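You operate a simulated robot arm through the tools that you are given. There is no shell and no other tool.

You run a simulated robot arm. Do the job below in one go: nothing can be reset, and whatever is moved stays where it is left.

JOB
Vacuum the dust off the cleaning bench, then stop the extractor.
Fine: start the extractor, open the inlet slide and leave it open; grey nozzle back on the tool board. Set down upright: grey nozzle. What is to be rubbed or washed off counts as gone when no trace of it is left.
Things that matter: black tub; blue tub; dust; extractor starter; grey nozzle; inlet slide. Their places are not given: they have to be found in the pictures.

Only the result counts: the job must be done as asked and must still hold three seconds after the hand-in. Knocking over, shifting, dropping, spilling or breaking anything else fails it.

ROBOT AND FRAMES
A 6-joint arm with a two-finger gripper, fixed in place. Base frame: the origin is at the foot of the arm, x ahead of it, y to its left, z up. Lengths are in mm, angles in degrees, forces in N, time in s.
Its first joint turns from -166.0 to 166.0 degrees. Payload 2.45 kg.
The tool frame sits at the grasp point between the pads (the TCP): z along the fingers, y along the line on which they close. The tips reach 20 mm beyond it. Largest opening 140 mm; the body of the gripper starts 168 mm behind the TCP.
Orientation is told as [roll, pitch, yaw] about the base's x, y, z axes, in that order, counted from this pose: with the fingers straight down and closing along the base's y, the tool's x points along the base's -x, its y along +y and its z along -z.

CONTROLS
- The arm moves only by the tool apply_moves. Its argument "increments" is a list of rows, each a list of 7 numbers: the turn, a rotation vector about the tool's x, y, z in units of 5 degrees (1.0 is 5 degrees), then the shift along the tool's x, y, z in units of 40 mm (1.0 is 40 mm), then the finger opening in mm, from 0 to 140. In form: [[rx, ry, rz, tx, ty, tz, claw], ...]. A call has 1 to 20 rows; each row shifts and turns the commanded pose from where the row before left it, along the tool's axes as they then stand. A call with a number of a shift or a turn outside -1 to 1 is refused whole. Each row takes 0.2 s and may step no farther than 50 mm and 8.6 degrees from the row before; otherwise, or with a gripper value out of range, the whole call is refused. A pose out of reach is approached as far as the arm can. The call stops where the force on the tool passes 50 N (or 10 N more than at its start, if that is more) or the arm is blocked; 0.2 s more then pass. Each finger travels about 45 mm/s and halts on what it meets, pressing with about 34 N; the grip force reading is that of the motor and also rises with nothing between the fingers. The clock runs only during rows and for 0.2 s after the last one: add rows that do not move to give the fingers time. It gives the time, the measured TCP pose, the force on the tool (base axes), the opening and the grip force at its end, in the units of the frame above (readings bear some noise), with the torque about the TCP (base axes, N m) and any sound that the robot's microphone picked up, and new pictures: "pictures" is both (left out), scene, wrist or none.
- Cameras (640 x 400 px; columns grow to the right, rows downward): "scene" is fixed at [220, 650, 1721.7]; the picture's right is [-0.52, -0.85, 0.00], its down [-0.45, 0.28, -0.85] and it looks along [0.72, -0.45, -0.52] (base axes); focal length 362 px, centre (320, 200). "wrist" rides on the gripper at [78, 11, -209] in the tool frame; the picture's right is [-0.14, 0.99, 0.00], its down [-0.92, -0.13, -0.37] and it looks along [-0.36, -0.05, 0.93] (tool axes); focal length 280 px, centre (320, 200).
- locate(camera, pixels): for up to 12 pixels [column, row] of the newest picture of that camera ("zoom" is the newest enlarged one), the place [x, y, z] in the base frame of the surface seen there, good to about 2 mm. It takes no simulated time.
- close_up(camera, box): a new picture of the part [left, top, right, bottom] of that camera's present view, enlarged. It takes no simulated time.
- close_job(): hands the job in; it is judged then, once.

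Leave the gripper open and the arm clear of the work at the hand-in unless told otherwise.

The tools are called after "Request:" by a JSON object that holds its "fn" and its "kwargs". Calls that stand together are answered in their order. apply_moves: Moves the arm, as the interface text tells. Its arguments: {"type":"object","properties":{"increments":{"type":"array","items":{"type":"array","items":{"type":"number"}}},"pictures":{"type":"string","enum":["both","scene","wrist","none"]}},"required":["increments"]} The other tools are called the same way: locate (camera, pixels) gives the place of the surface under pixels of a picture; close_up (camera, box) takes an enlarged picture of a part of a camera's view; close_job () hands the job in.

At the start:

```text
time: 0.0
position: [558.1, 94.1, 1440.8]
tcp_rot: [0.1, 0.0, 0.0]
contact_force: [-0.6, -0.1, 0.2]
moment: [0.01, -0.04, -0.03]
finger_gap: 140.1
gripper_force: 0.1
```

scene: 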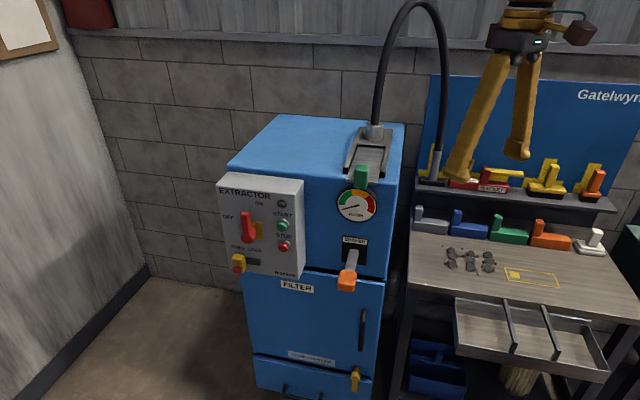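
wrist: 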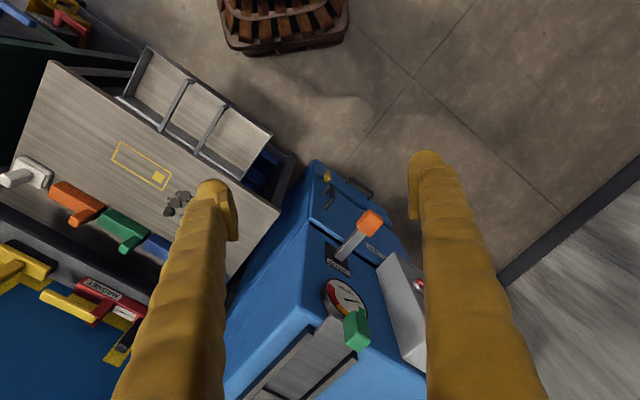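

I see the blue extractor with its control box on the left, and a bench with dark dust (about 470,260) and coloured nozzles at the back. I'll enlarge several areas to look closer.

Request:
{"fn": "close_up", "kwargs": {"camera": "scene", "box": [210, 170, 410, 295]}}

Request:
{"fn": "close_up", "kwargs": {"camera": "scene", "box": [400, 130, 640, 280]}}

Request:
{"fn": "close_up", "kwargs": {"camera": "scene", "box": [330, 90, 470, 220]}}

Request:
{"fn": "close_up", "kwargs": {"camera": "scene", "box": [380, 270, 640, 400]}}

```text
3.20 times, centred on (310, 232) of scene
```

zoom: 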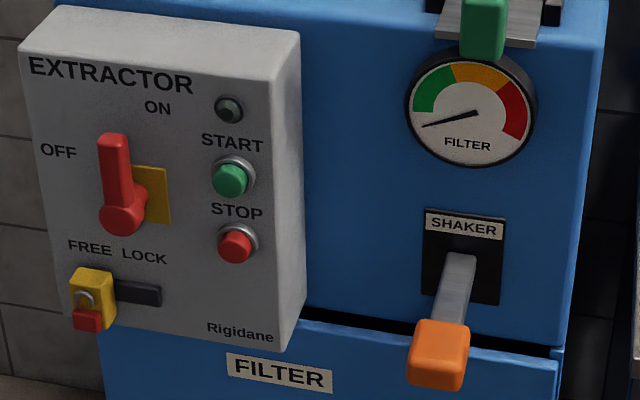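

```text
2.67 times, centred on (520, 205) of scene
```

zoom: 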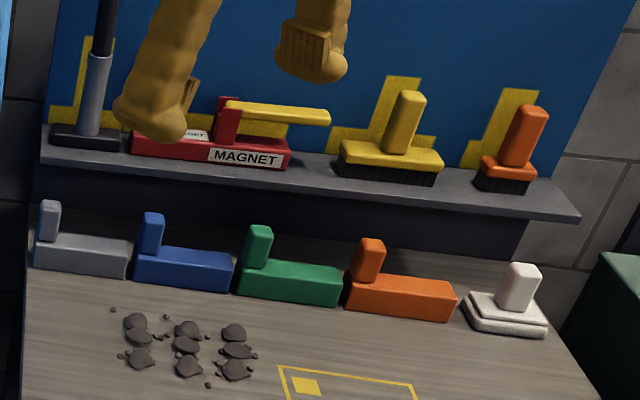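

```text
3.08 times, centred on (400, 155) of scene
```

zoom: 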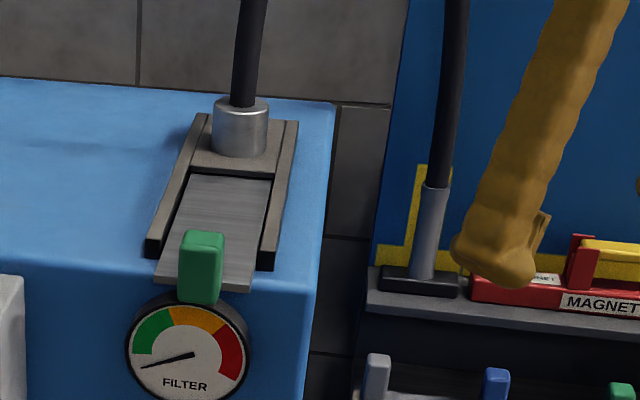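

```text
2.46 times, centred on (510, 335) of scene
```

zoom: 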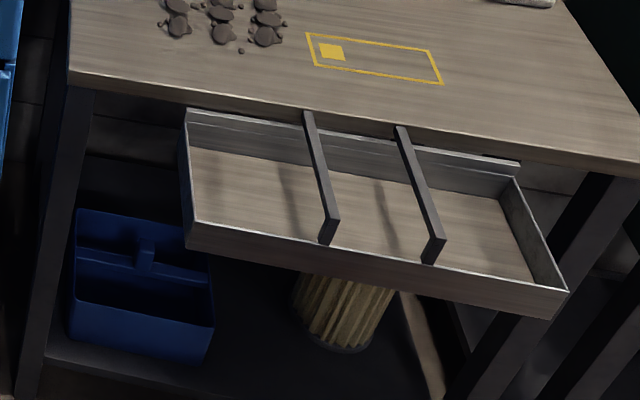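

Next I'll enlarge further on the control panel, the nozzle, and the wrist view.

Request:
{"fn": "close_up", "kwargs": {"camera": "scene", "box": [215, 175, 310, 235]}}

Request:
{"fn": "close_up", "kwargs": {"camera": "scene", "box": [220, 220, 310, 280]}}

Request:
{"fn": "close_up", "kwargs": {"camera": "scene", "box": [405, 130, 485, 200]}}

Request:
{"fn": "close_up", "kwargs": {"camera": "wrist", "box": [0, 0, 320, 200]}}

Request:
{"fn": "close_up", "kwargs": {"camera": "wrist", "box": [220, 150, 460, 400]}}

```text
6.67 times, centred on (262, 205) of scene
```

zoom: 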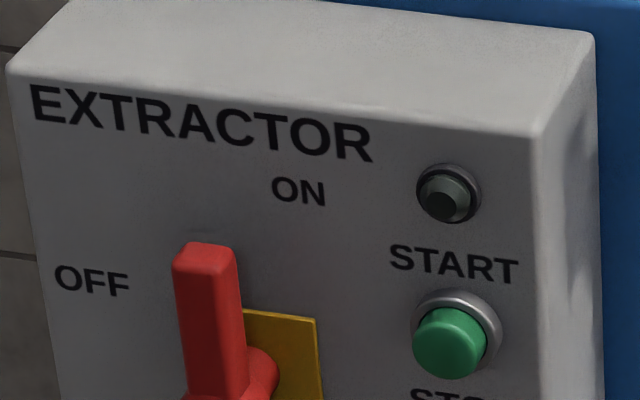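

```text
6.67 times, centred on (265, 250) of scene
```

zoom: 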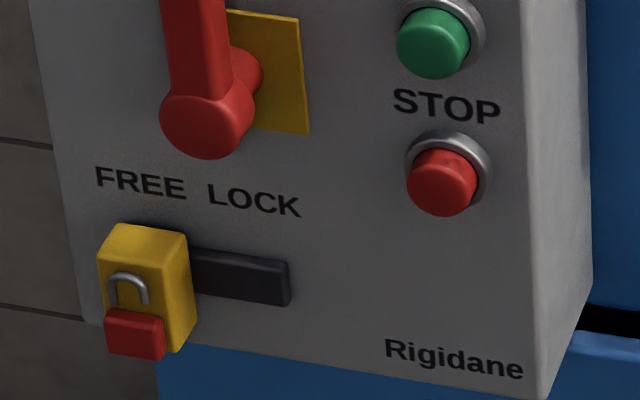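

```text
5.71 times, centred on (445, 165) of scene
```

zoom: 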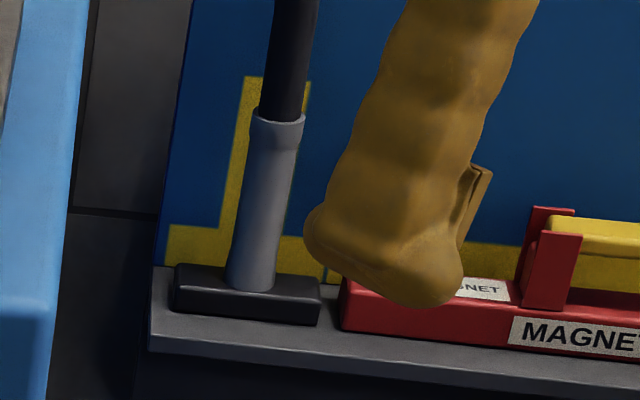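

```text
2.00 times, centred on (160, 100) of wrist
```

zoom: 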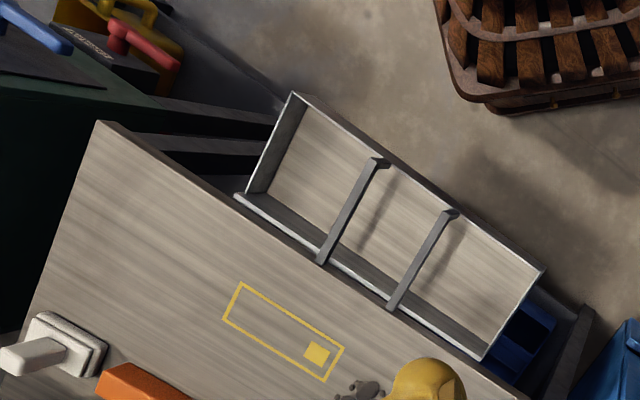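

```text
1.60 times, centred on (340, 275) of wrist
```

zoom: 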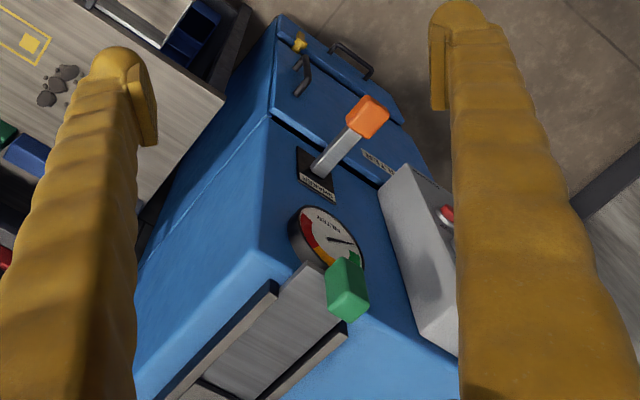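

Now I'll read positions of the key points in the scene picture: panel parts, slide, nozzle, dust, shelf and floor.

Request:
{"fn": "locate", "kwargs": {"camera": "scene", "pixels": [[246, 218], [246, 236], [282, 225], [283, 246], [361, 175], [365, 155], [376, 130], [347, 280], [238, 262], [283, 204], [300, 260], [225, 185]]}}

Request:
{"fn": "locate", "kwargs": {"camera": "scene", "pixels": [[440, 165], [434, 182], [445, 186], [427, 187], [452, 260], [470, 260], [487, 262], [420, 222], [595, 240], [600, 280], [525, 275], [380, 385]]}}

Request:
{"fn": "locate", "kwargs": {"camera": "wrist", "pixels": [[355, 330], [290, 370], [370, 220], [180, 200], [420, 290], [30, 170], [280, 20], [250, 180], [320, 250], [140, 165], [60, 70], [500, 60]]}}

```text
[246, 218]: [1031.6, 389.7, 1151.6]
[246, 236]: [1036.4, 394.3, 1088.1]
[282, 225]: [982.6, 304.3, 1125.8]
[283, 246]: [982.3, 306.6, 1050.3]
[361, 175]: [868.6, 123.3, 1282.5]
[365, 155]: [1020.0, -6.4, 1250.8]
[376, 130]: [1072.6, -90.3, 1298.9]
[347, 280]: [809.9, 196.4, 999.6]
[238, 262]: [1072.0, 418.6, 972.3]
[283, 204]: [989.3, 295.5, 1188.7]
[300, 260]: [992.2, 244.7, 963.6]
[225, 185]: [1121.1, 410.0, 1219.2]
```

```text
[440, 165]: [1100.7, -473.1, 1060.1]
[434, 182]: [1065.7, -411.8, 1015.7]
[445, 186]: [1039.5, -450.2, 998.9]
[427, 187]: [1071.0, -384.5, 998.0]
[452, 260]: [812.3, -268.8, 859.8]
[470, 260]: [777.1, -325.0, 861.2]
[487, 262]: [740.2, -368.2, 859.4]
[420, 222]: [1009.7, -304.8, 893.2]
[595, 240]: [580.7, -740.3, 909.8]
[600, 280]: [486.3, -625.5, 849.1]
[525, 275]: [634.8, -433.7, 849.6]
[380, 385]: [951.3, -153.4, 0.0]
```

```text
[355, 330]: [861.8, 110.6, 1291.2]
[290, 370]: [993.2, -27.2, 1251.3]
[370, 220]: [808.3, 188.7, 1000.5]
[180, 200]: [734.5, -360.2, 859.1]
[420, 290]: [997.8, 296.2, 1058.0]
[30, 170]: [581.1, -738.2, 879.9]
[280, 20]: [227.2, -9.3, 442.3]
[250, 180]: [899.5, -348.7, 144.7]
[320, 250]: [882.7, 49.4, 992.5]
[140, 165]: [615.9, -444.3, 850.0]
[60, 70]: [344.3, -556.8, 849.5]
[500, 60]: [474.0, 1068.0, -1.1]
```

Let me look at the slide and the panel labels more tightly and read label positions.

Request:
{"fn": "locate", "kwargs": {"camera": "scene", "pixels": [[228, 217], [259, 203], [275, 236], [262, 232], [281, 213], [283, 235], [255, 262], [234, 247], [232, 265], [268, 240], [240, 240], [295, 270]]}}

Request:
{"fn": "close_up", "kwargs": {"camera": "scene", "box": [335, 115, 410, 190]}}

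Request:
{"fn": "close_up", "kwargs": {"camera": "wrist", "box": [225, 290, 385, 400]}}

```text
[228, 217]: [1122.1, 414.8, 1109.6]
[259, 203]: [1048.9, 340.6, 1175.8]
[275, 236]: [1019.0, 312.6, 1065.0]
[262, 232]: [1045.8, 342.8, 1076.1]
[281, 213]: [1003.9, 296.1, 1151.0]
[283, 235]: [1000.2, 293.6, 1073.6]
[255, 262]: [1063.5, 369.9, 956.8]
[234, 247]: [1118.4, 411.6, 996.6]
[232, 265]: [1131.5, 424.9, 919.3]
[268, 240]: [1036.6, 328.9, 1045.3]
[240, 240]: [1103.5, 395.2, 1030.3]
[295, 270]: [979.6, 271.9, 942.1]
```

```text
5.33 times, centred on (372, 152) of scene
```

zoom: 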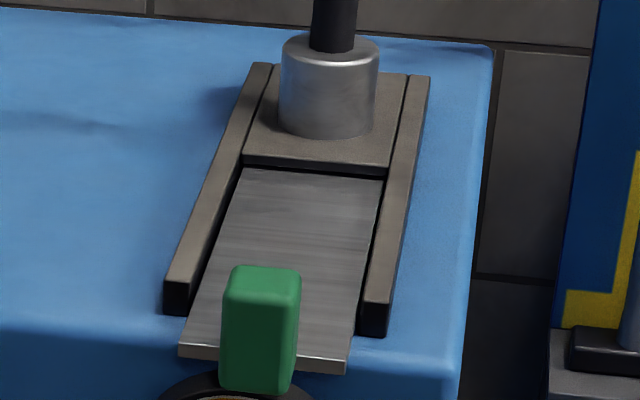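

```text
3.64 times, centred on (305, 345) of wrist
```

zoom: 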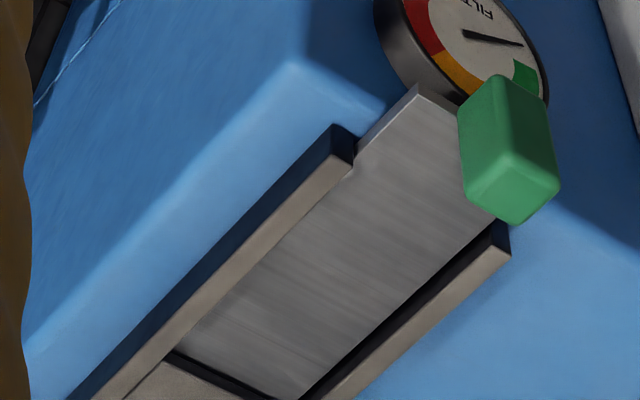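

The panel face, bench and shelf are all turned 45°: "into the wall" is the direction (0.707, -0.707). The isolator lever points up (towards ON), the lock block is at FREE, and START is at about [982, 304, 1126]. The nozzle with the hose stands on the shelf at about [1066, -425, 1000–1060]. I'll turn the tool about its axis so it can later point at the wall with the camera on top, starting with 100° of turn in free air.

Request:
{"fn": "apply_moves", "kwargs": {"increments": [[0, 0, -1, 0, 0, 0, 140], [0, 0, -1, 0, 0, 0, 140], [0, 0, -1, 0, 0, 0, 140], [0, 0, -1, 0, 0, 0, 140], [0, 0, -1, 0, 0, 0, 140], [0, 0, -1, 0, 0, 0, 140], [0, 0, -1, 0, 0, 0, 140], [0, 0, -1, 0, 0, 0, 140], [0, 0, -1, 0, 0, 0, 140], [0, 0, -1, 0, 0, 0, 140], [0, 0, -1, 0, 0, 0, 140], [0, 0, -1, 0, 0, 0, 140], [0, 0, -1, 0, 0, 0, 140], [0, 0, -1, 0, 0, 0, 140], [0, 0, -1, 0, 0, 0, 140], [0, 0, -1, 0, 0, 0, 140], [0, 0, -1, 0, 0, 0, 140], [0, 0, -1, 0, 0, 0, 140], [0, 0, -1, 0, 0, 0, 140], [0, 0, -1, 0, 0, 0, 140]], "pictures": "both"}}

```text
time: 4.2
position: [557.8, 93.4, 1441.0]
tcp_rot: [0.0, 0.0, 100.1]
contact_force: [-0.7, -0.5, 0.6]
moment: [0.0, 0.02, 0.01]
finger_gap: 140.1
gripper_force: 0.2
```

scene: 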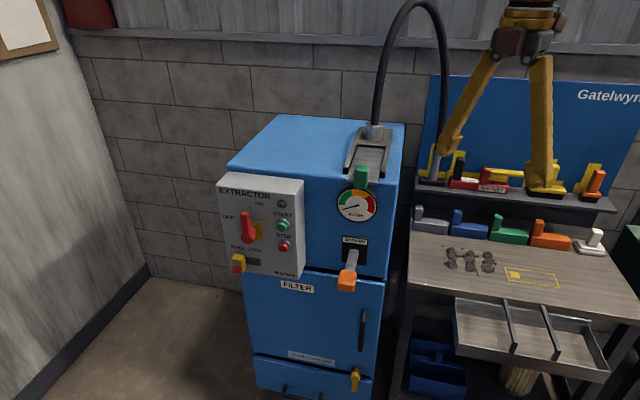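
wrist: 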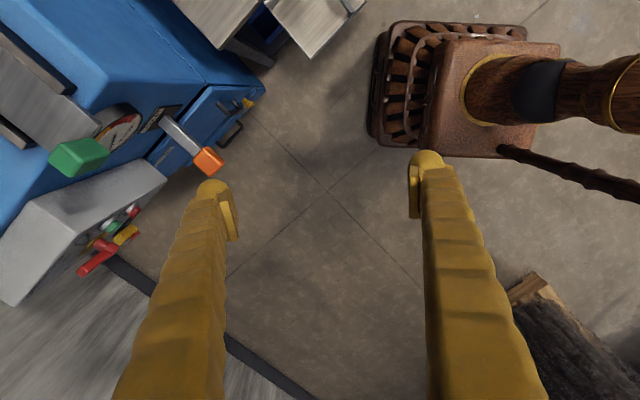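

The turn works freely. I'll finish it to 135° and then tilt the tool forward 60° toward the wall.

Request:
{"fn": "apply_moves", "kwargs": {"increments": [[0, 0, -1, 0, 0, 0, 140], [0, 0, -1, 0, 0, 0, 140], [0, 0, -1, 0, 0, 0, 140], [0, 0, -1, 0, 0, 0, 140], [0, 0, -1, 0, 0, 0, 140], [0, 0, -1, 0, 0, 0, 140], [0, 0, -1, 0, 0, 0, 140], [0, 1, 0, 0, 0, 0, 140], [0, 1, 0, 0, 0, 0, 140], [0, 1, 0, 0, 0, 0, 140], [0, 1, 0, 0, 0, 0, 140], [0, 1, 0, 0, 0, 0, 140], [0, 1, 0, 0, 0, 0, 140], [0, 1, 0, 0, 0, 0, 140], [0, 1, 0, 0, 0, 0, 140], [0, 1, 0, 0, 0, 0, 140]], "pictures": "both"}}

```text
time: 7.6
position: [558.2, 92.7, 1440.1]
tcp_rot: [-0.1, 45.1, 134.9]
contact_force: [-0.1, 0.0, -0.2]
moment: [-0.02, -0.06, 0.0]
finger_gap: 140.1
gripper_force: 0.1
```

scene: 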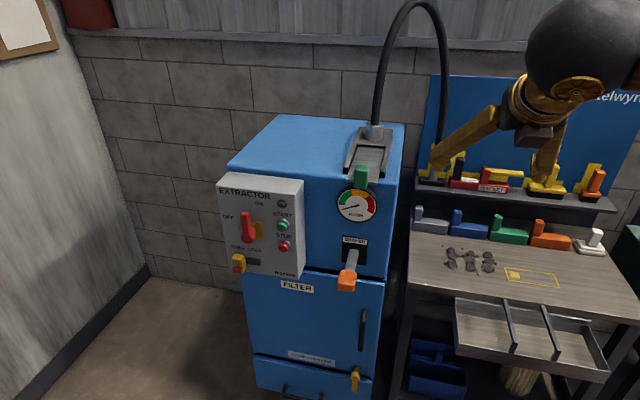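
wrist: 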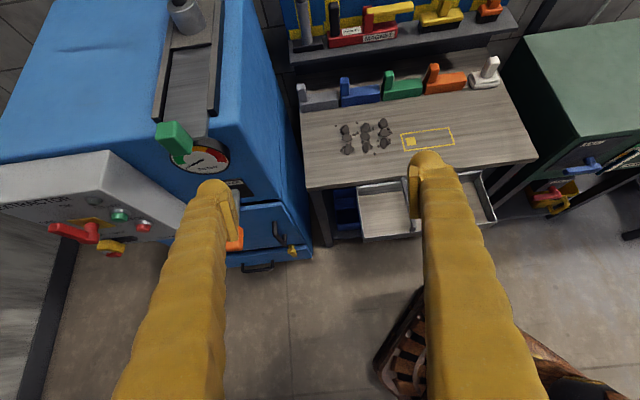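

The wrist view now shows the whole work area upright. I'll enlarge the bench and slide regions and read positions.

Request:
{"fn": "close_up", "kwargs": {"camera": "wrist", "box": [280, 0, 540, 165]}}

Request:
{"fn": "locate", "kwargs": {"camera": "wrist", "pixels": [[345, 131], [347, 149], [366, 128], [366, 150], [383, 124], [384, 142], [363, 122], [310, 190], [534, 158], [307, 45], [498, 30], [304, 15]]}}

Request:
{"fn": "close_up", "kwargs": {"camera": "wrist", "box": [120, 0, 280, 180]}}

Request:
{"fn": "close_up", "kwargs": {"camera": "wrist", "box": [480, 20, 640, 240]}}

```text
2.42 times, centred on (410, 82) of wrist
```

zoom: 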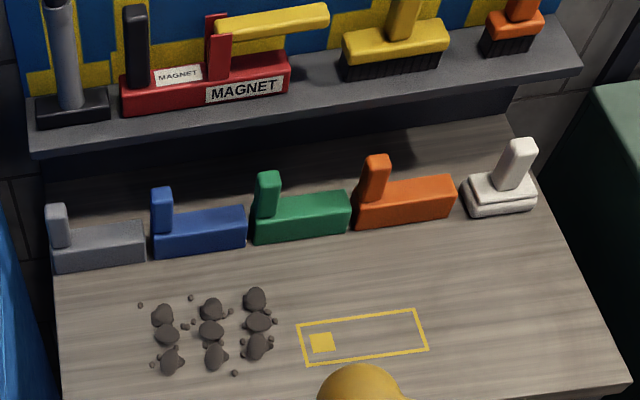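

```text
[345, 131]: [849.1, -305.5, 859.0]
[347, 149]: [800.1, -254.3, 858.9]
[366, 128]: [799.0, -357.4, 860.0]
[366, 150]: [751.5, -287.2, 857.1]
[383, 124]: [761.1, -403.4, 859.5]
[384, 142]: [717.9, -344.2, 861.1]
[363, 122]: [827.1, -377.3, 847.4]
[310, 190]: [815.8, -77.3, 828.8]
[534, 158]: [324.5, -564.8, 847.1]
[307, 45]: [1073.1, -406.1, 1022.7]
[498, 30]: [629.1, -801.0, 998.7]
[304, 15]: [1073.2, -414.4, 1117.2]
```

```text
2.22 times, centred on (200, 90) of wrist
```

zoom: 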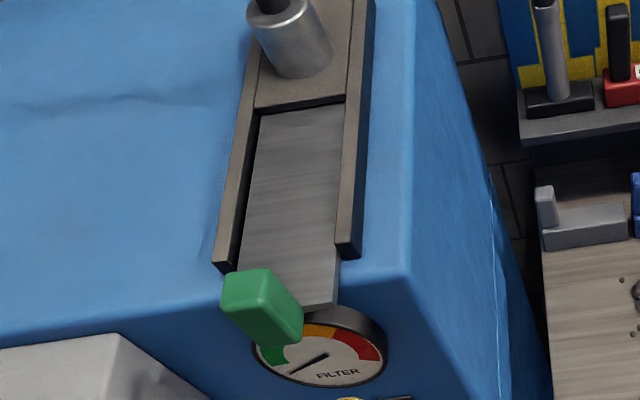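

```text
1.82 times, centred on (560, 130) of wrist
```

zoom: 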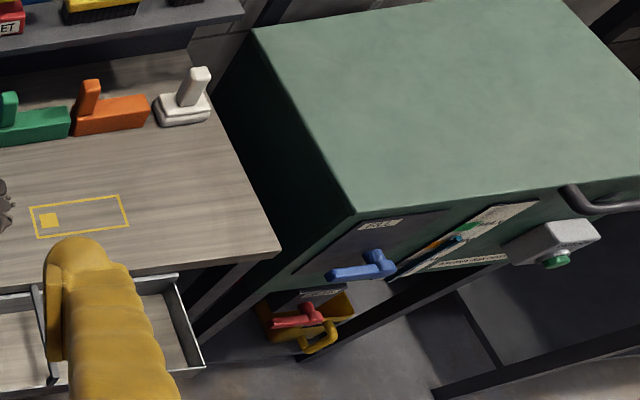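

I see dust lumps in a 3×3 patch at about x 718–849, y −254 to −403, z 850, and the nozzle's tube at [1073, −410, 1020–1117]. Next I move in front of the control panel with the fingers closed, staying about 150 mm off the panel face, and level the tool.

Request:
{"fn": "apply_moves", "kwargs": {"increments": [[0, 0, 0, -0.4567, -0.9417, 0.4567, 0], [0, 0, 0, -0.4567, -0.9417, 0.4567, 0], [0, 0, 0, -0.4567, -0.9417, 0.4567, 0], [0, 0, 0, -0.4567, -0.9417, 0.4567, 0], [0, 0, 0, -0.4567, -0.9417, 0.4567, 0], [0, 0, 0, -0.4567, -0.9417, 0.4567, 0], [0, 0, 0, -0.4567, -0.9417, 0.4567, 0], [0, 0, 0, -0.4567, -0.9417, 0.4567, 0], [0, 0, 0, -0.4567, -0.9417, 0.4567, 0], [0, 0, 0, -0.4567, -0.9417, 0.4567, 0], [0, 0, 0, -0.4567, -0.9417, 0.4567, 0], [0, 0, 0, -0.4567, -0.9417, 0.4567, 0], [0, 1, 0, 0, 0, 0, 0], [0, 1, 0, 0, 0, 0, 0], [0, 1, 0, 0, 0, 0, 0], [0, 1, 0, 0, 0, 0, 0], [0, 1, 0, 0, 0, 0, 0], [0, 1, 0, 0, 0, 0, 0]], "pictures": "both"}}

```text
time: 11.4
position: [878.4, 412.7, 1128.6]
tcp_rot: [-0.1, 75.2, 134.9]
contact_force: [-0.2, 0.1, -0.2]
moment: [0.07, 0.03, 0.01]
finger_gap: 0.0
gripper_force: 29.1
```

scene: 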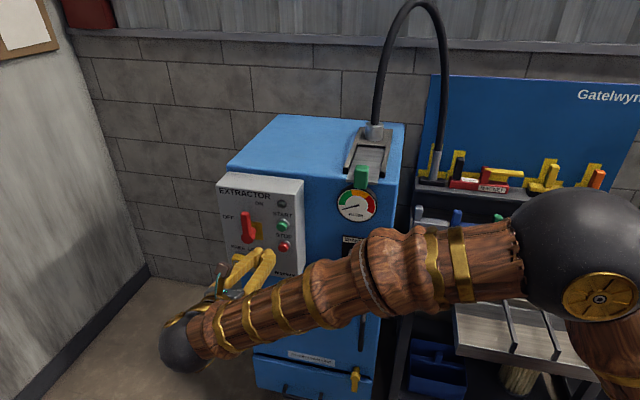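
wrist: 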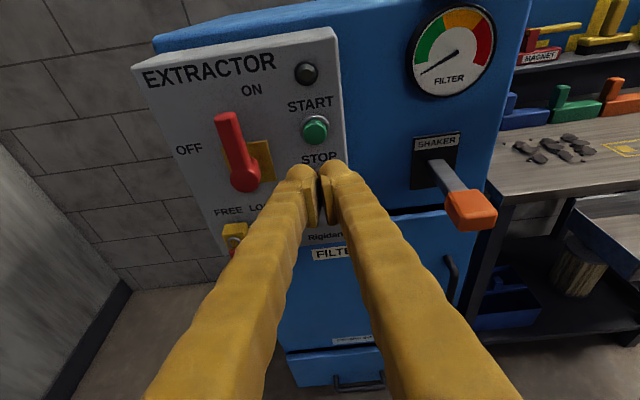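

The wrist view shows the panel well: START (315,130), STOP mostly hidden behind the fingertips, lever up. I'll read positions and zoom.

Request:
{"fn": "locate", "kwargs": {"camera": "wrist", "pixels": [[315, 131], [315, 122], [306, 131], [324, 131], [315, 140], [228, 125], [240, 180], [306, 74], [252, 90], [188, 149], [260, 150], [328, 115]]}}

Request:
{"fn": "close_up", "kwargs": {"camera": "wrist", "box": [150, 40, 350, 270]}}

```text
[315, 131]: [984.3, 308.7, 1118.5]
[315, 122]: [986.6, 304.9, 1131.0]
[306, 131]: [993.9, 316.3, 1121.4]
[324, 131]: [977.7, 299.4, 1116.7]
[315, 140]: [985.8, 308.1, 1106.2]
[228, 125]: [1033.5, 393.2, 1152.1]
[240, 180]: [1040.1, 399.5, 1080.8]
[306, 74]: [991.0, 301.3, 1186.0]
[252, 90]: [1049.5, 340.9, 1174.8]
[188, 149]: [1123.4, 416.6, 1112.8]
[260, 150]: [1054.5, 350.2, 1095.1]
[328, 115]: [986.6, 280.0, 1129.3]
```

```text
1.74 times, centred on (250, 155) of wrist
```

zoom: 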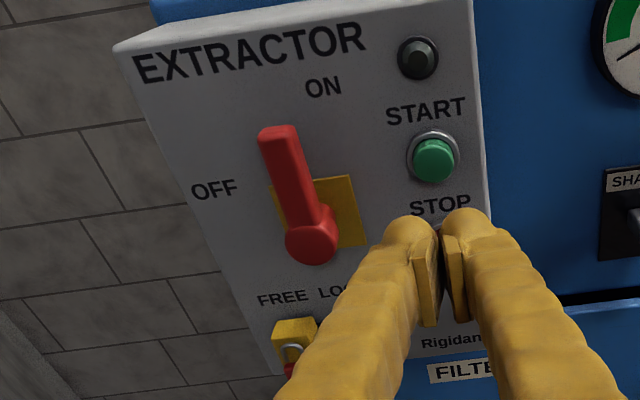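

START's face centre reads [984, 308, 1118]. I'll level the tool fully, line the closed fingertips up with START and stop about 8 mm short of it.

Request:
{"fn": "apply_moves", "kwargs": {"increments": [[0, 1, 0, 0, 0, 0, 0], [0, 1, 0, 0, 0, 0, 0], [0, 0.96, 0, 0, 0, 0, 0], [0, 0, 0, -0.066, -0.006, 0.75, 0], [0, 0, 0, -0.066, -0.006, 0.75, 0], [0, 0, 0, -0.066, -0.006, 0.75, 0], [0, 0, 0, -0.066, -0.006, 0.75, 0], [0, 0, 0, 0, 0, 0, 0]], "pictures": "both"}}

```text
time: 13.2
position: [963.9, 327.8, 1118.9]
tcp_rot: [3.9, 89.8, 138.9]
contact_force: [0.7, 0.0, 0.0]
moment: [-0.01, 0.02, -0.01]
finger_gap: 0.0
gripper_force: 29.0
```

scene: 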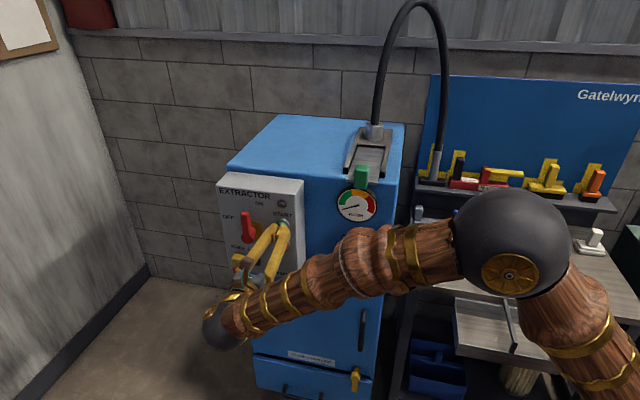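
wrist: 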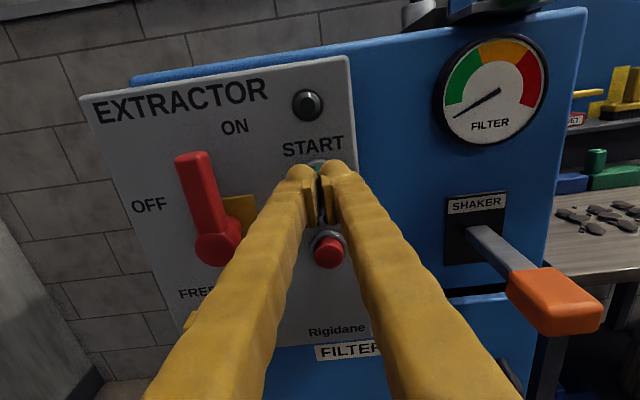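

The tip is about 8 mm off START (reading f ≈ 470 vs 478). I'll press forward in 2 mm steps and hold briefly.

Request:
{"fn": "apply_moves", "kwargs": {"increments": [[0, 0, 0, 0, 0, 0.1, 0], [0, 0, 0, 0, 0, 0.05, 0], [0, 0, 0, 0, 0, 0.05, 0], [0, 0, 0, 0, 0, 0.05, 0], [0, 0, 0, 0, 0, 0.05, 0], [0, 0, 0, 0, 0, 0.05, 0]], "pictures": "both"}}

```text
time: 14.6
position: [973.3, 318.0, 1118.5]
tcp_rot: [3.4, 89.7, 138.4]
contact_force: [-1.3, 3.3, 0.0]
moment: [0.02, 0.01, 0.04]
finger_gap: 0.2
gripper_force: 29.4
```

scene: 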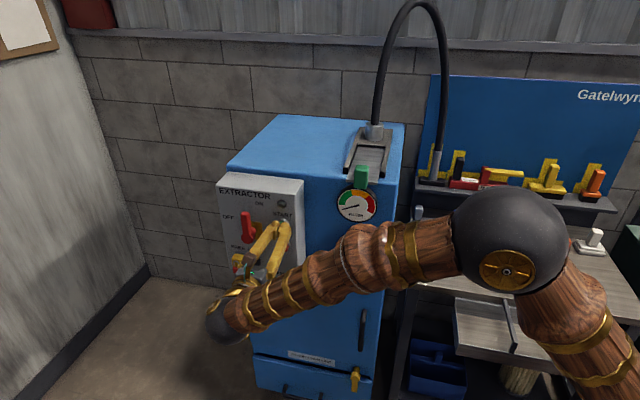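
wrist: 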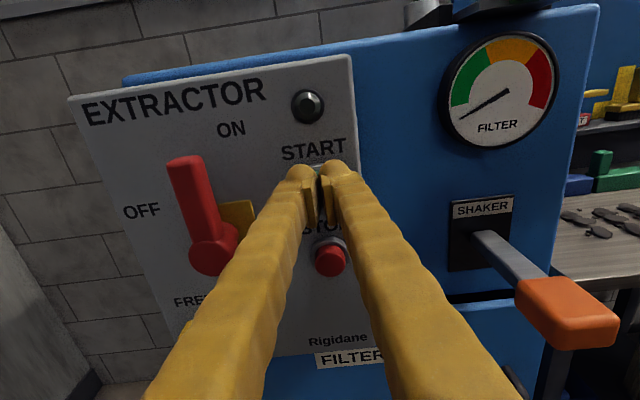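

Force is about 3 N, the button is going in, and the lamp is still dark. I'll press a few more mm.

Request:
{"fn": "apply_moves", "kwargs": {"increments": [[0, 0, 0, 0, 0, 0.05, 0], [0, 0, 0, 0, 0, 0.05, 0], [0, 0, 0, 0, 0, 0, 0]], "pictures": "wrist"}}

```text
time: 15.4
position: [976.2, 315.5, 1119.1]
tcp_rot: [2.3, 89.8, 137.4]
contact_force: [-1.7, 5.1, 1.5]
moment: [0.02, -0.03, 0.05]
finger_gap: 0.1
gripper_force: 29.5
heard: click
```

wrist: 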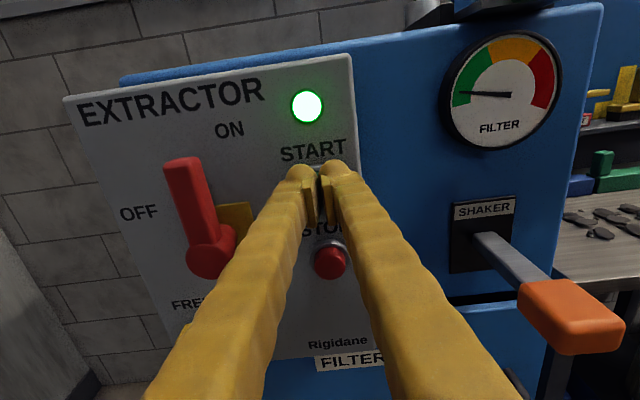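

A click was heard and the lamp is lit green. I'll back off about 120 mm straight away from the panel and check the lamp stays lit.

Request:
{"fn": "apply_moves", "kwargs": {"increments": [[0, 0, 0, 0, 0, -0.5, 0], [0, 0, 0, 0, 0, -0.9, 0], [0, 0, 0, 0, 0, -0.9, 0], [0, 0, 0, 0, 0, -0.9, 0], [0, 0, 0, 0, 0, 0, 0]], "pictures": "both"}}

```text
time: 16.6
position: [885.8, 406.2, 1118.6]
tcp_rot: [1.2, 89.8, 136.3]
contact_force: [-0.7, 0.6, -0.1]
moment: [-0.01, 0.03, 0.01]
finger_gap: 0.1
gripper_force: 29.4
```

scene: 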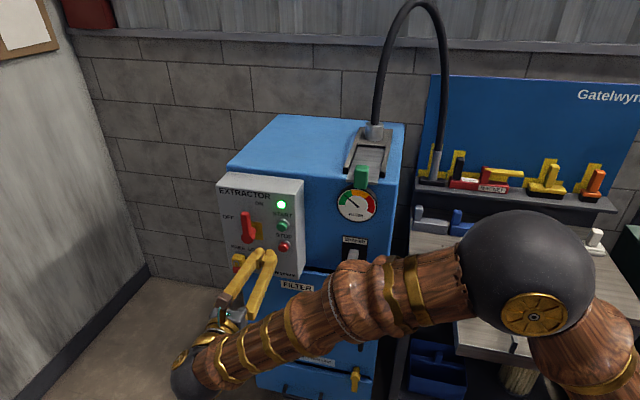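
wrist: 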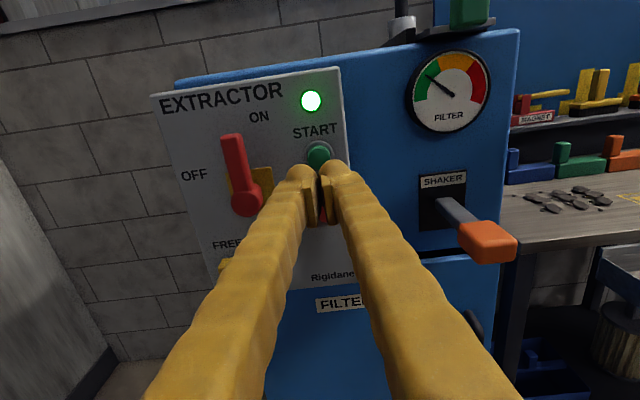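

The lamp stays lit and the gauge has moved to green, so the extractor is running. Now I move up and right to view the inlet slide with its green handle, tilting the tool down 30°.

Request:
{"fn": "apply_moves", "kwargs": {"increments": [[0, 0, 0, 0.78, 0.666, 0, 0], [0, 0, 0, 0.78, 0.666, 0, 0], [0, 0, 0, 0.78, 0.666, 0, 0], [0, 0, 0, 0.78, 0.666, 0, 0], [0, 0, 0, 0.78, 0.666, 0, 100], [0, 0, 0, 0.78, 0.666, 0, 100], [0, 0, 0, 0.78, 0.666, 0, 100], [0, 0, 0, 0.78, 0.666, 0, 100], [0, -1, 0, 0, 0, 0, 100], [0, -1, 0, 0, 0, 0, 100], [0, -1, 0, 0, 0, 0, 100], [0, -1, 0, 0, 0, 0, 100], [0, -1, 0, 0, 0, 0, 100], [0, -1, 0, 0, 0, 0, 100]], "pictures": "both"}}

```text
time: 19.6
position: [735.9, 255.1, 1368.7]
tcp_rot: [0.0, 59.6, 135.1]
contact_force: [0.6, 0.0, -0.2]
moment: [-0.02, -0.02, -0.02]
finger_gap: 100.2
gripper_force: 0.0
```

scene: 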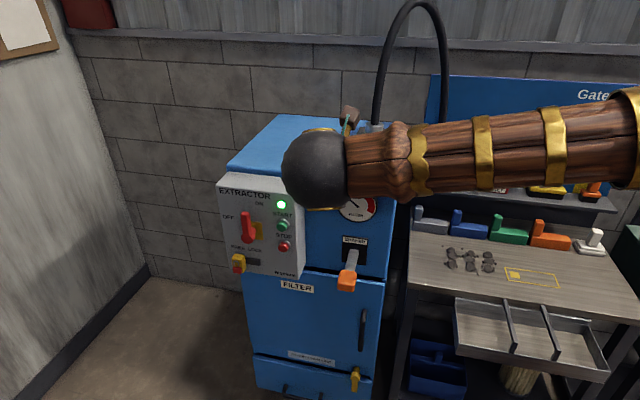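
wrist: 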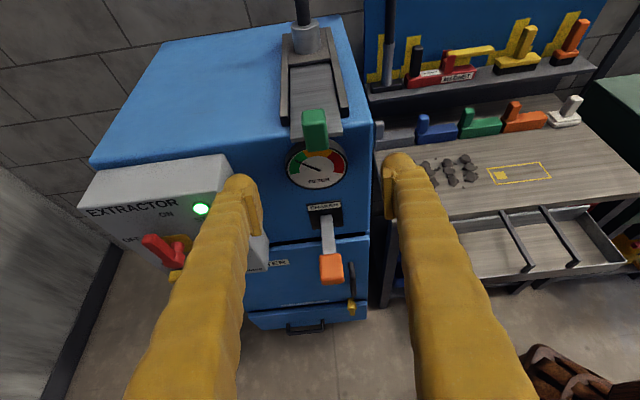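

The handle (315,130) is now centred in the wrist view. I'll zoom in and read its faces and the slide's plate and port positions.

Request:
{"fn": "close_up", "kwargs": {"camera": "wrist", "box": [260, 10, 370, 190]}}

Request:
{"fn": "locate", "kwargs": {"camera": "wrist", "pixels": [[313, 113], [303, 113], [324, 113], [316, 140], [306, 140], [327, 140], [316, 149], [312, 68], [312, 85], [335, 130], [298, 136], [308, 40]]}}

```text
2.22 times, centred on (315, 100) of wrist
```

zoom: 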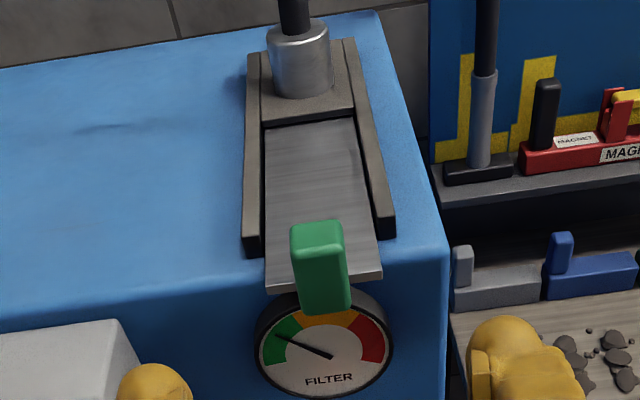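

```text
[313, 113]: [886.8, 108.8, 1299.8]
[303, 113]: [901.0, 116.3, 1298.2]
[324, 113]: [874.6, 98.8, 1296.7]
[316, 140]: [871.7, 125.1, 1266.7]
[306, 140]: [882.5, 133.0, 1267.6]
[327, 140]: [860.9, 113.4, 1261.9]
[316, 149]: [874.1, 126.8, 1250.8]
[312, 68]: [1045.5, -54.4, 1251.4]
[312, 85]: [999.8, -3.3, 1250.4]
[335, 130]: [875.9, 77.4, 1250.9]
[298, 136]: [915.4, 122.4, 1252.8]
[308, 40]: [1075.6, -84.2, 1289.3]
```

The handle spans about f 528–560 (toward the wall), 31 mm wide, z 1250–1300, centred on [884, 112, 1280]; the plate lies behind it at z 1251. I'll level the tool, open to 75 mm, lower to z 1283 and move the pads around the handle.

Request:
{"fn": "apply_moves", "kwargs": {"increments": [[0, 1, 0, 0, 0, 0, 75], [0, 1, 0, 0, 0, 0, 75], [0, 1, 0, 0, 0, 0, 75], [0, 1, 0, 0, 0, 0, 75], [0, 1, 0, 0, 0, 0, 75], [0, 1, 0, 0, 0, 0, 75], [0, 0, 0, -0.714, -0.03, 0, 75], [0, 0, 0, -0.714, -0.03, 0, 75], [0, 0, 0, -0.714, -0.03, 0, 75], [0, 0, 0, 0, 0, 0.85, 75], [0, 0, 0, 0, 0, 0.85, 75], [0, 0, 0, 0, 0, 0.85, 75], [0, 0, 0, 0, 0, 0.85, 75]], "pictures": "both"}}

```text
time: 22.4
position: [834.5, 162.4, 1281.8]
tcp_rot: [-1.6, 89.7, 133.4]
contact_force: [0.1, 0.3, 0.1]
moment: [0.02, 0.02, 0.01]
finger_gap: 75.0
gripper_force: 0.0
```

scene: 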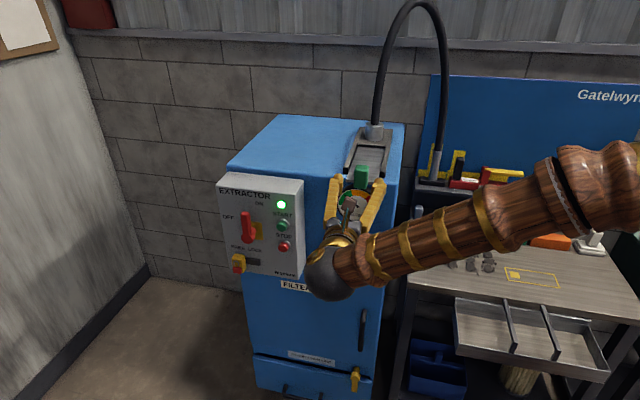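
wrist: 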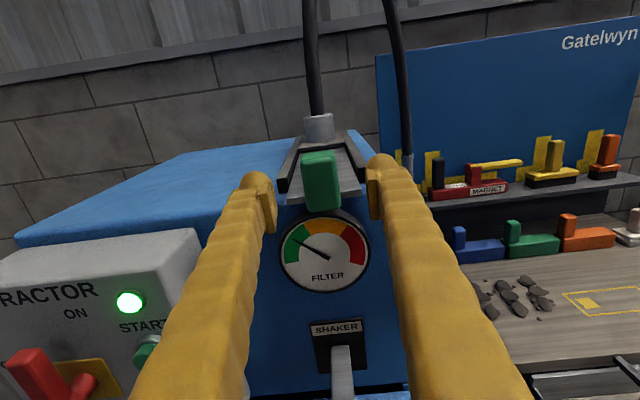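

The handle is centred between the fingers. I'll move 68 mm farther in and close on it.

Request:
{"fn": "apply_moves", "kwargs": {"increments": [[0, 0, 0, 0, 0, 0.85, 75], [0, 0, 0, 0, 0, 0.85, 75], [0, 0, 0, 0, 0, 0, 75], [0, 0, 0, 0, 0, 0, 20], [0, 0, 0, 0, 0, 0, 20], [0, 0, 0, 0, 0, 0, 20], [0, 0, 0, 0, 0, 0, 20]], "pictures": "both"}}

```text
time: 24.0
position: [883.2, 114.6, 1282.7]
tcp_rot: [5.1, 89.8, 140.2]
contact_force: [14.8, 12.7, 1.4]
moment: [-0.02, -0.03, 0.2]
finger_gap: 34.9
gripper_force: 37.7
```

scene: 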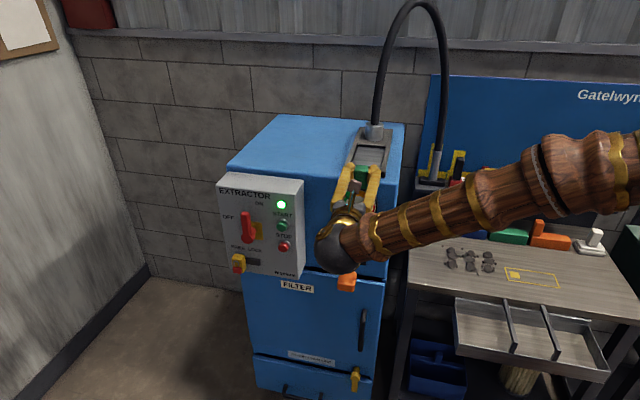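
wrist: 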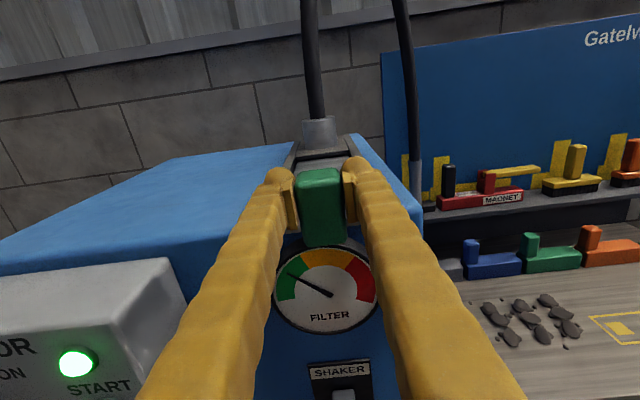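

Gripped (34.9 mm). A sideways load of about 19 N shows I'm a little off-centre, so I'll shift 2 mm left and pull 10 mm away from the wall to see whether the slide moves.

Request:
{"fn": "apply_moves", "kwargs": {"increments": [[0, 0, 0, 0, -0.05, 0, 20], [0, 0, 0, 0, 0, -0.1, 20], [0, 0, 0, 0, 0, -0.1, 20], [0, 0, 0, 0, 0, -0.1, 20]], "pictures": "wrist"}}

```text
time: 25.0
position: [875.5, 123.3, 1282.3]
tcp_rot: [2.7, 89.8, 137.5]
contact_force: [-15.6, -16.1, -3.5]
moment: [0.05, 0.02, -0.26]
finger_gap: 34.8
gripper_force: 45.2
```

wrist: 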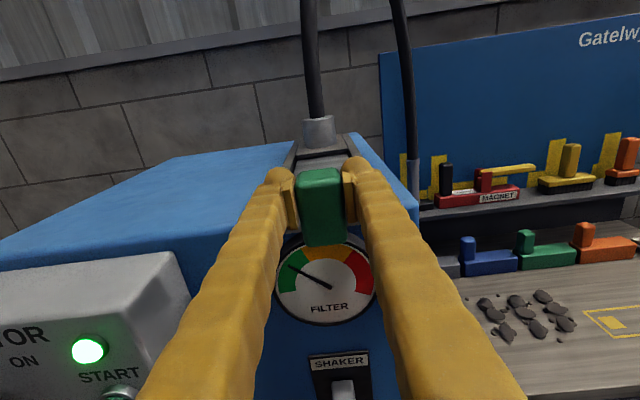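

The slide follows with almost no pull resistance, and the side load reversed, so I'll shift 1 mm right and pull on in 6 mm steps.

Request:
{"fn": "apply_moves", "kwargs": {"increments": [[0, 0, 0, 0, 0.026, 0, 20], [0, 0, 0, 0, 0, -0.15, 20], [0, 0, 0, 0, 0, -0.15, 20], [0, 0, 0, 0, 0, -0.15, 20], [0, 0, 0, 0, 0, -0.15, 20], [0, 0, 0, 0, 0, -0.15, 20], [0, 0, 0, 0, 0, -0.15, 20]], "pictures": "both"}}

```text
time: 26.6
position: [848.8, 148.0, 1282.5]
tcp_rot: [4.5, 89.8, 139.5]
contact_force: [-9.8, -11.0, -16.5]
moment: [0.25, 0.12, -0.15]
finger_gap: 34.9
gripper_force: 44.9
```

scene: 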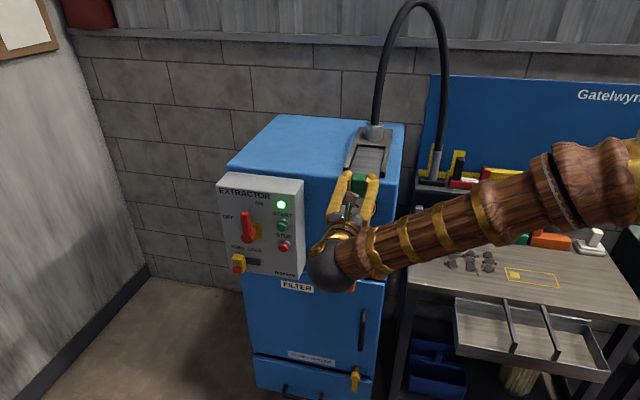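
wrist: 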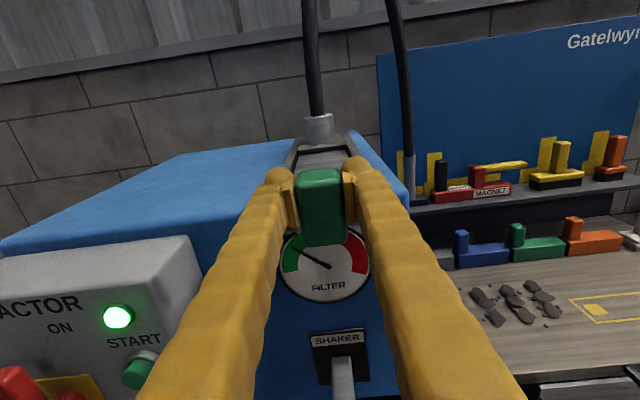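

Pulled 48 mm so far and still moving easily. I'll trim 1 mm down and continue pulling.

Request:
{"fn": "apply_moves", "kwargs": {"increments": [[0, 0, 0, -0.02, 0.012, 0, 20], [0, 0, 0, 0, 0, -0.15, 20], [0, 0, 0, 0, 0, -0.15, 20], [0, 0, 0, 0, 0, -0.15, 20], [0, 0, 0, 0, 0, -0.15, 20], [0, 0, 0, 0, 0, -0.15, 20], [0, 0, 0, 0, 0, -0.15, 20]], "pictures": "both"}}

```text
time: 28.2
position: [824.4, 173.0, 1281.6]
tcp_rot: [2.0, 89.8, 137.0]
contact_force: [34.9, -15.7, 3.3]
moment: [0.04, -0.01, 0.02]
finger_gap: 34.9
gripper_force: 45.1
```

scene: 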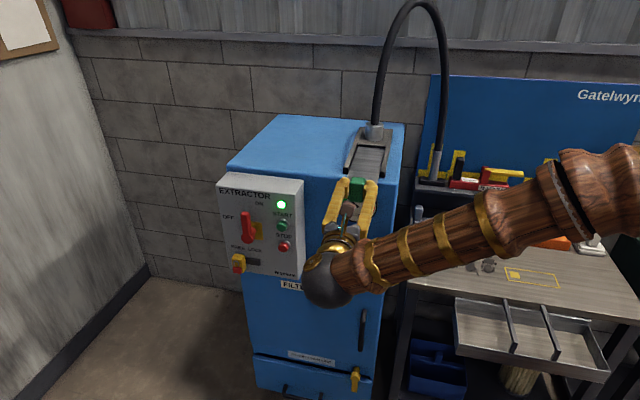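
wrist: 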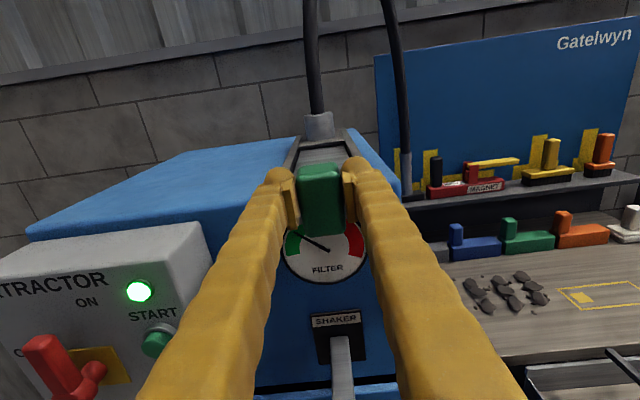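

Pull force rose to 36 N after about 80 mm of travel: the slide has reached its end stop. I'll release the handle, back off, and look at it.

Request:
{"fn": "apply_moves", "kwargs": {"increments": [[0, 0, 0, 0, 0, 0.03, 90], [0, 0, 0, 0, 0, 0, 90], [0, 0, 0, 0, 0, 0, 90], [0, 0, 0, 0, 0, 0, 90], [0, 0, 0, 0, 0, -0.9, 90], [0, 0, 0, 0, 0, -0.9, 90], [0, 0, 0, 0, 0, -0.9, 90]], "pictures": "both"}}

```text
time: 29.8
position: [746.8, 248.3, 1282.4]
tcp_rot: [-0.1, 89.9, 134.9]
contact_force: [-0.2, -0.6, 0.8]
moment: [0.01, -0.02, -0.03]
finger_gap: 89.9
gripper_force: 0.1
```

scene: 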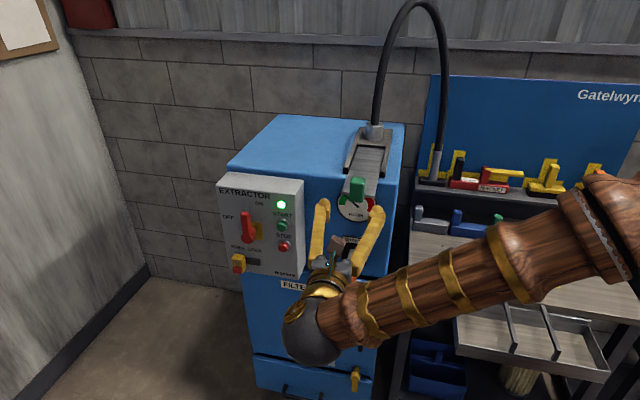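
wrist: 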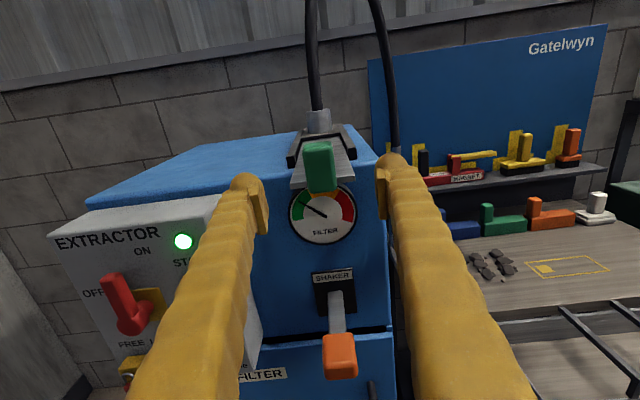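

The handle has come out. Let me confirm with enlarged views and positions.

Request:
{"fn": "close_up", "kwargs": {"camera": "scene", "box": [335, 115, 410, 220]}}

Request:
{"fn": "locate", "kwargs": {"camera": "wrist", "pixels": [[319, 152], [319, 180], [340, 178], [300, 180], [320, 120]]}}

Request:
{"fn": "locate", "kwargs": {"camera": "scene", "pixels": [[357, 188], [368, 160], [366, 190], [432, 155], [437, 150], [437, 165], [443, 165]]}}

Request:
{"fn": "close_up", "kwargs": {"camera": "scene", "box": [400, 60, 500, 210]}}

```text
3.81 times, centred on (372, 168) of scene
```

zoom: 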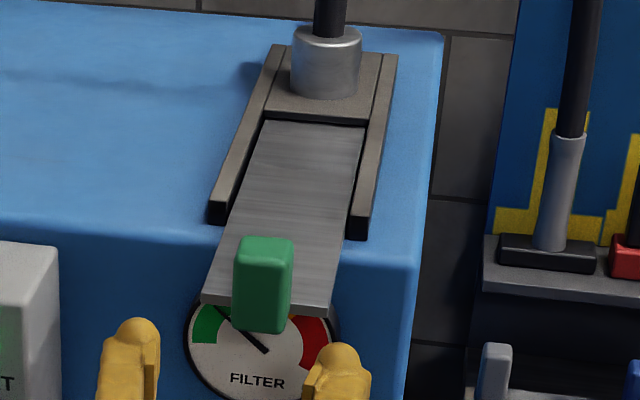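

```text
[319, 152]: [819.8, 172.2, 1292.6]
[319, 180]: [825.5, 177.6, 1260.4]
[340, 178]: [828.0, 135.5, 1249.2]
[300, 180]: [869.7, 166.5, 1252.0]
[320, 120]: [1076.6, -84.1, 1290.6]
```

```text
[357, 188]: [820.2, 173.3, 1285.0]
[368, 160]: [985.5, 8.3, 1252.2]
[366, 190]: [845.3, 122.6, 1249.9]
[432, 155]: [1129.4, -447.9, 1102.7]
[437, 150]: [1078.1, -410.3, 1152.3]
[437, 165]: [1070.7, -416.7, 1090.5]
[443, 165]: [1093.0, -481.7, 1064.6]
```

```text
2.67 times, centred on (450, 135) of scene
```

zoom: 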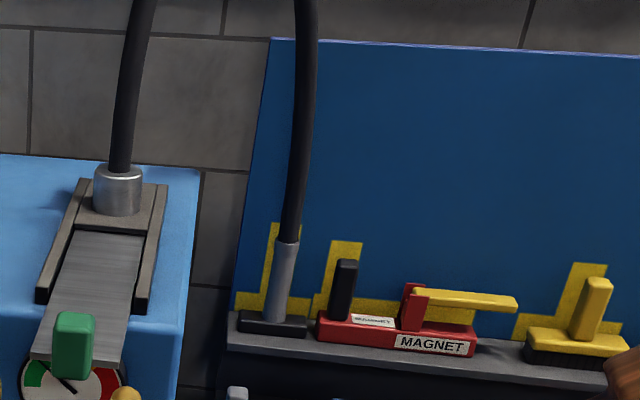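

The handle front moved from f 528 to 458, i.e. 70 mm, so the slide is pulled fully out. Next is the nozzle: I move right, clear in front of the cabinet, then toward the tool board, stopping well short to view the nozzle.

Request:
{"fn": "apply_moves", "kwargs": {"increments": [[0, 0, 0, -0.357, 0.925, 0, 90], [0, 0, 0, -0.357, 0.925, 0, 90], [0, 0, 0, -0.357, 0.925, 0, 90], [0, 0, 0, -0.357, 0.925, 0, 90], [0, 0, 0, -0.357, 0.925, 0, 90], [0, 0, 0, -0.357, 0.925, 0, 90], [0, 0, 0, -0.357, 0.925, 0, 90], [0, -1, 0, 0, 0, 0, 90], [0, -1, 0, 0, 0, 0, 90], [0, -1, 0, 0, 0, 0, 90], [0, -1, 0, 0, 0, 0, 90], [0, -1, 0, 0, 0, 0, 90], [0, 0, 0, 0.411, 0, 0.881, 90], [0, 0, 0, 0.411, 0, 0.881, 90], [0, 0, 0, 0.411, 0, 0.881, 90], [0, 0, 0, 0.411, 0, 0.881, 90], [0, 0, 0, 0.411, 0, 0.881, 90], [0, 0, 0, 0.411, 0, 0.881, 90], [0, 0, 0, 0.411, 0, 0.881, 90], [0, 0, 0, 0.411, 0, 0.881, 90]], "pictures": "both"}}

```text
time: 34.0
position: [785.9, -153.7, 1181.2]
tcp_rot: [0.0, 64.7, 135.0]
contact_force: [-0.5, 0.4, 0.5]
moment: [0.02, 0.0, 0.01]
finger_gap: 90.1
gripper_force: 0.1
```

scene: 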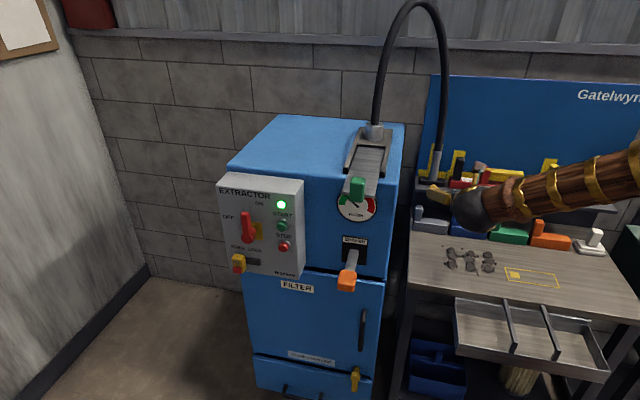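
wrist: 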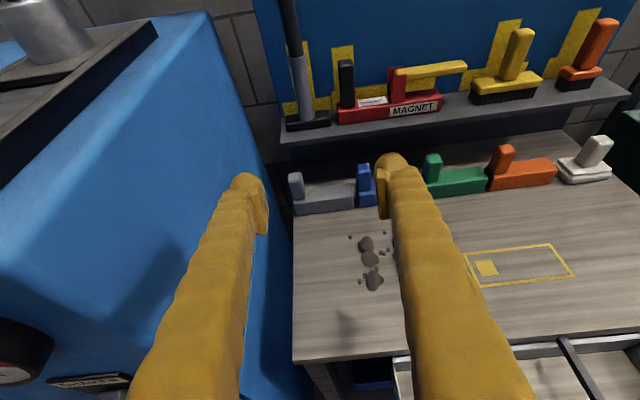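

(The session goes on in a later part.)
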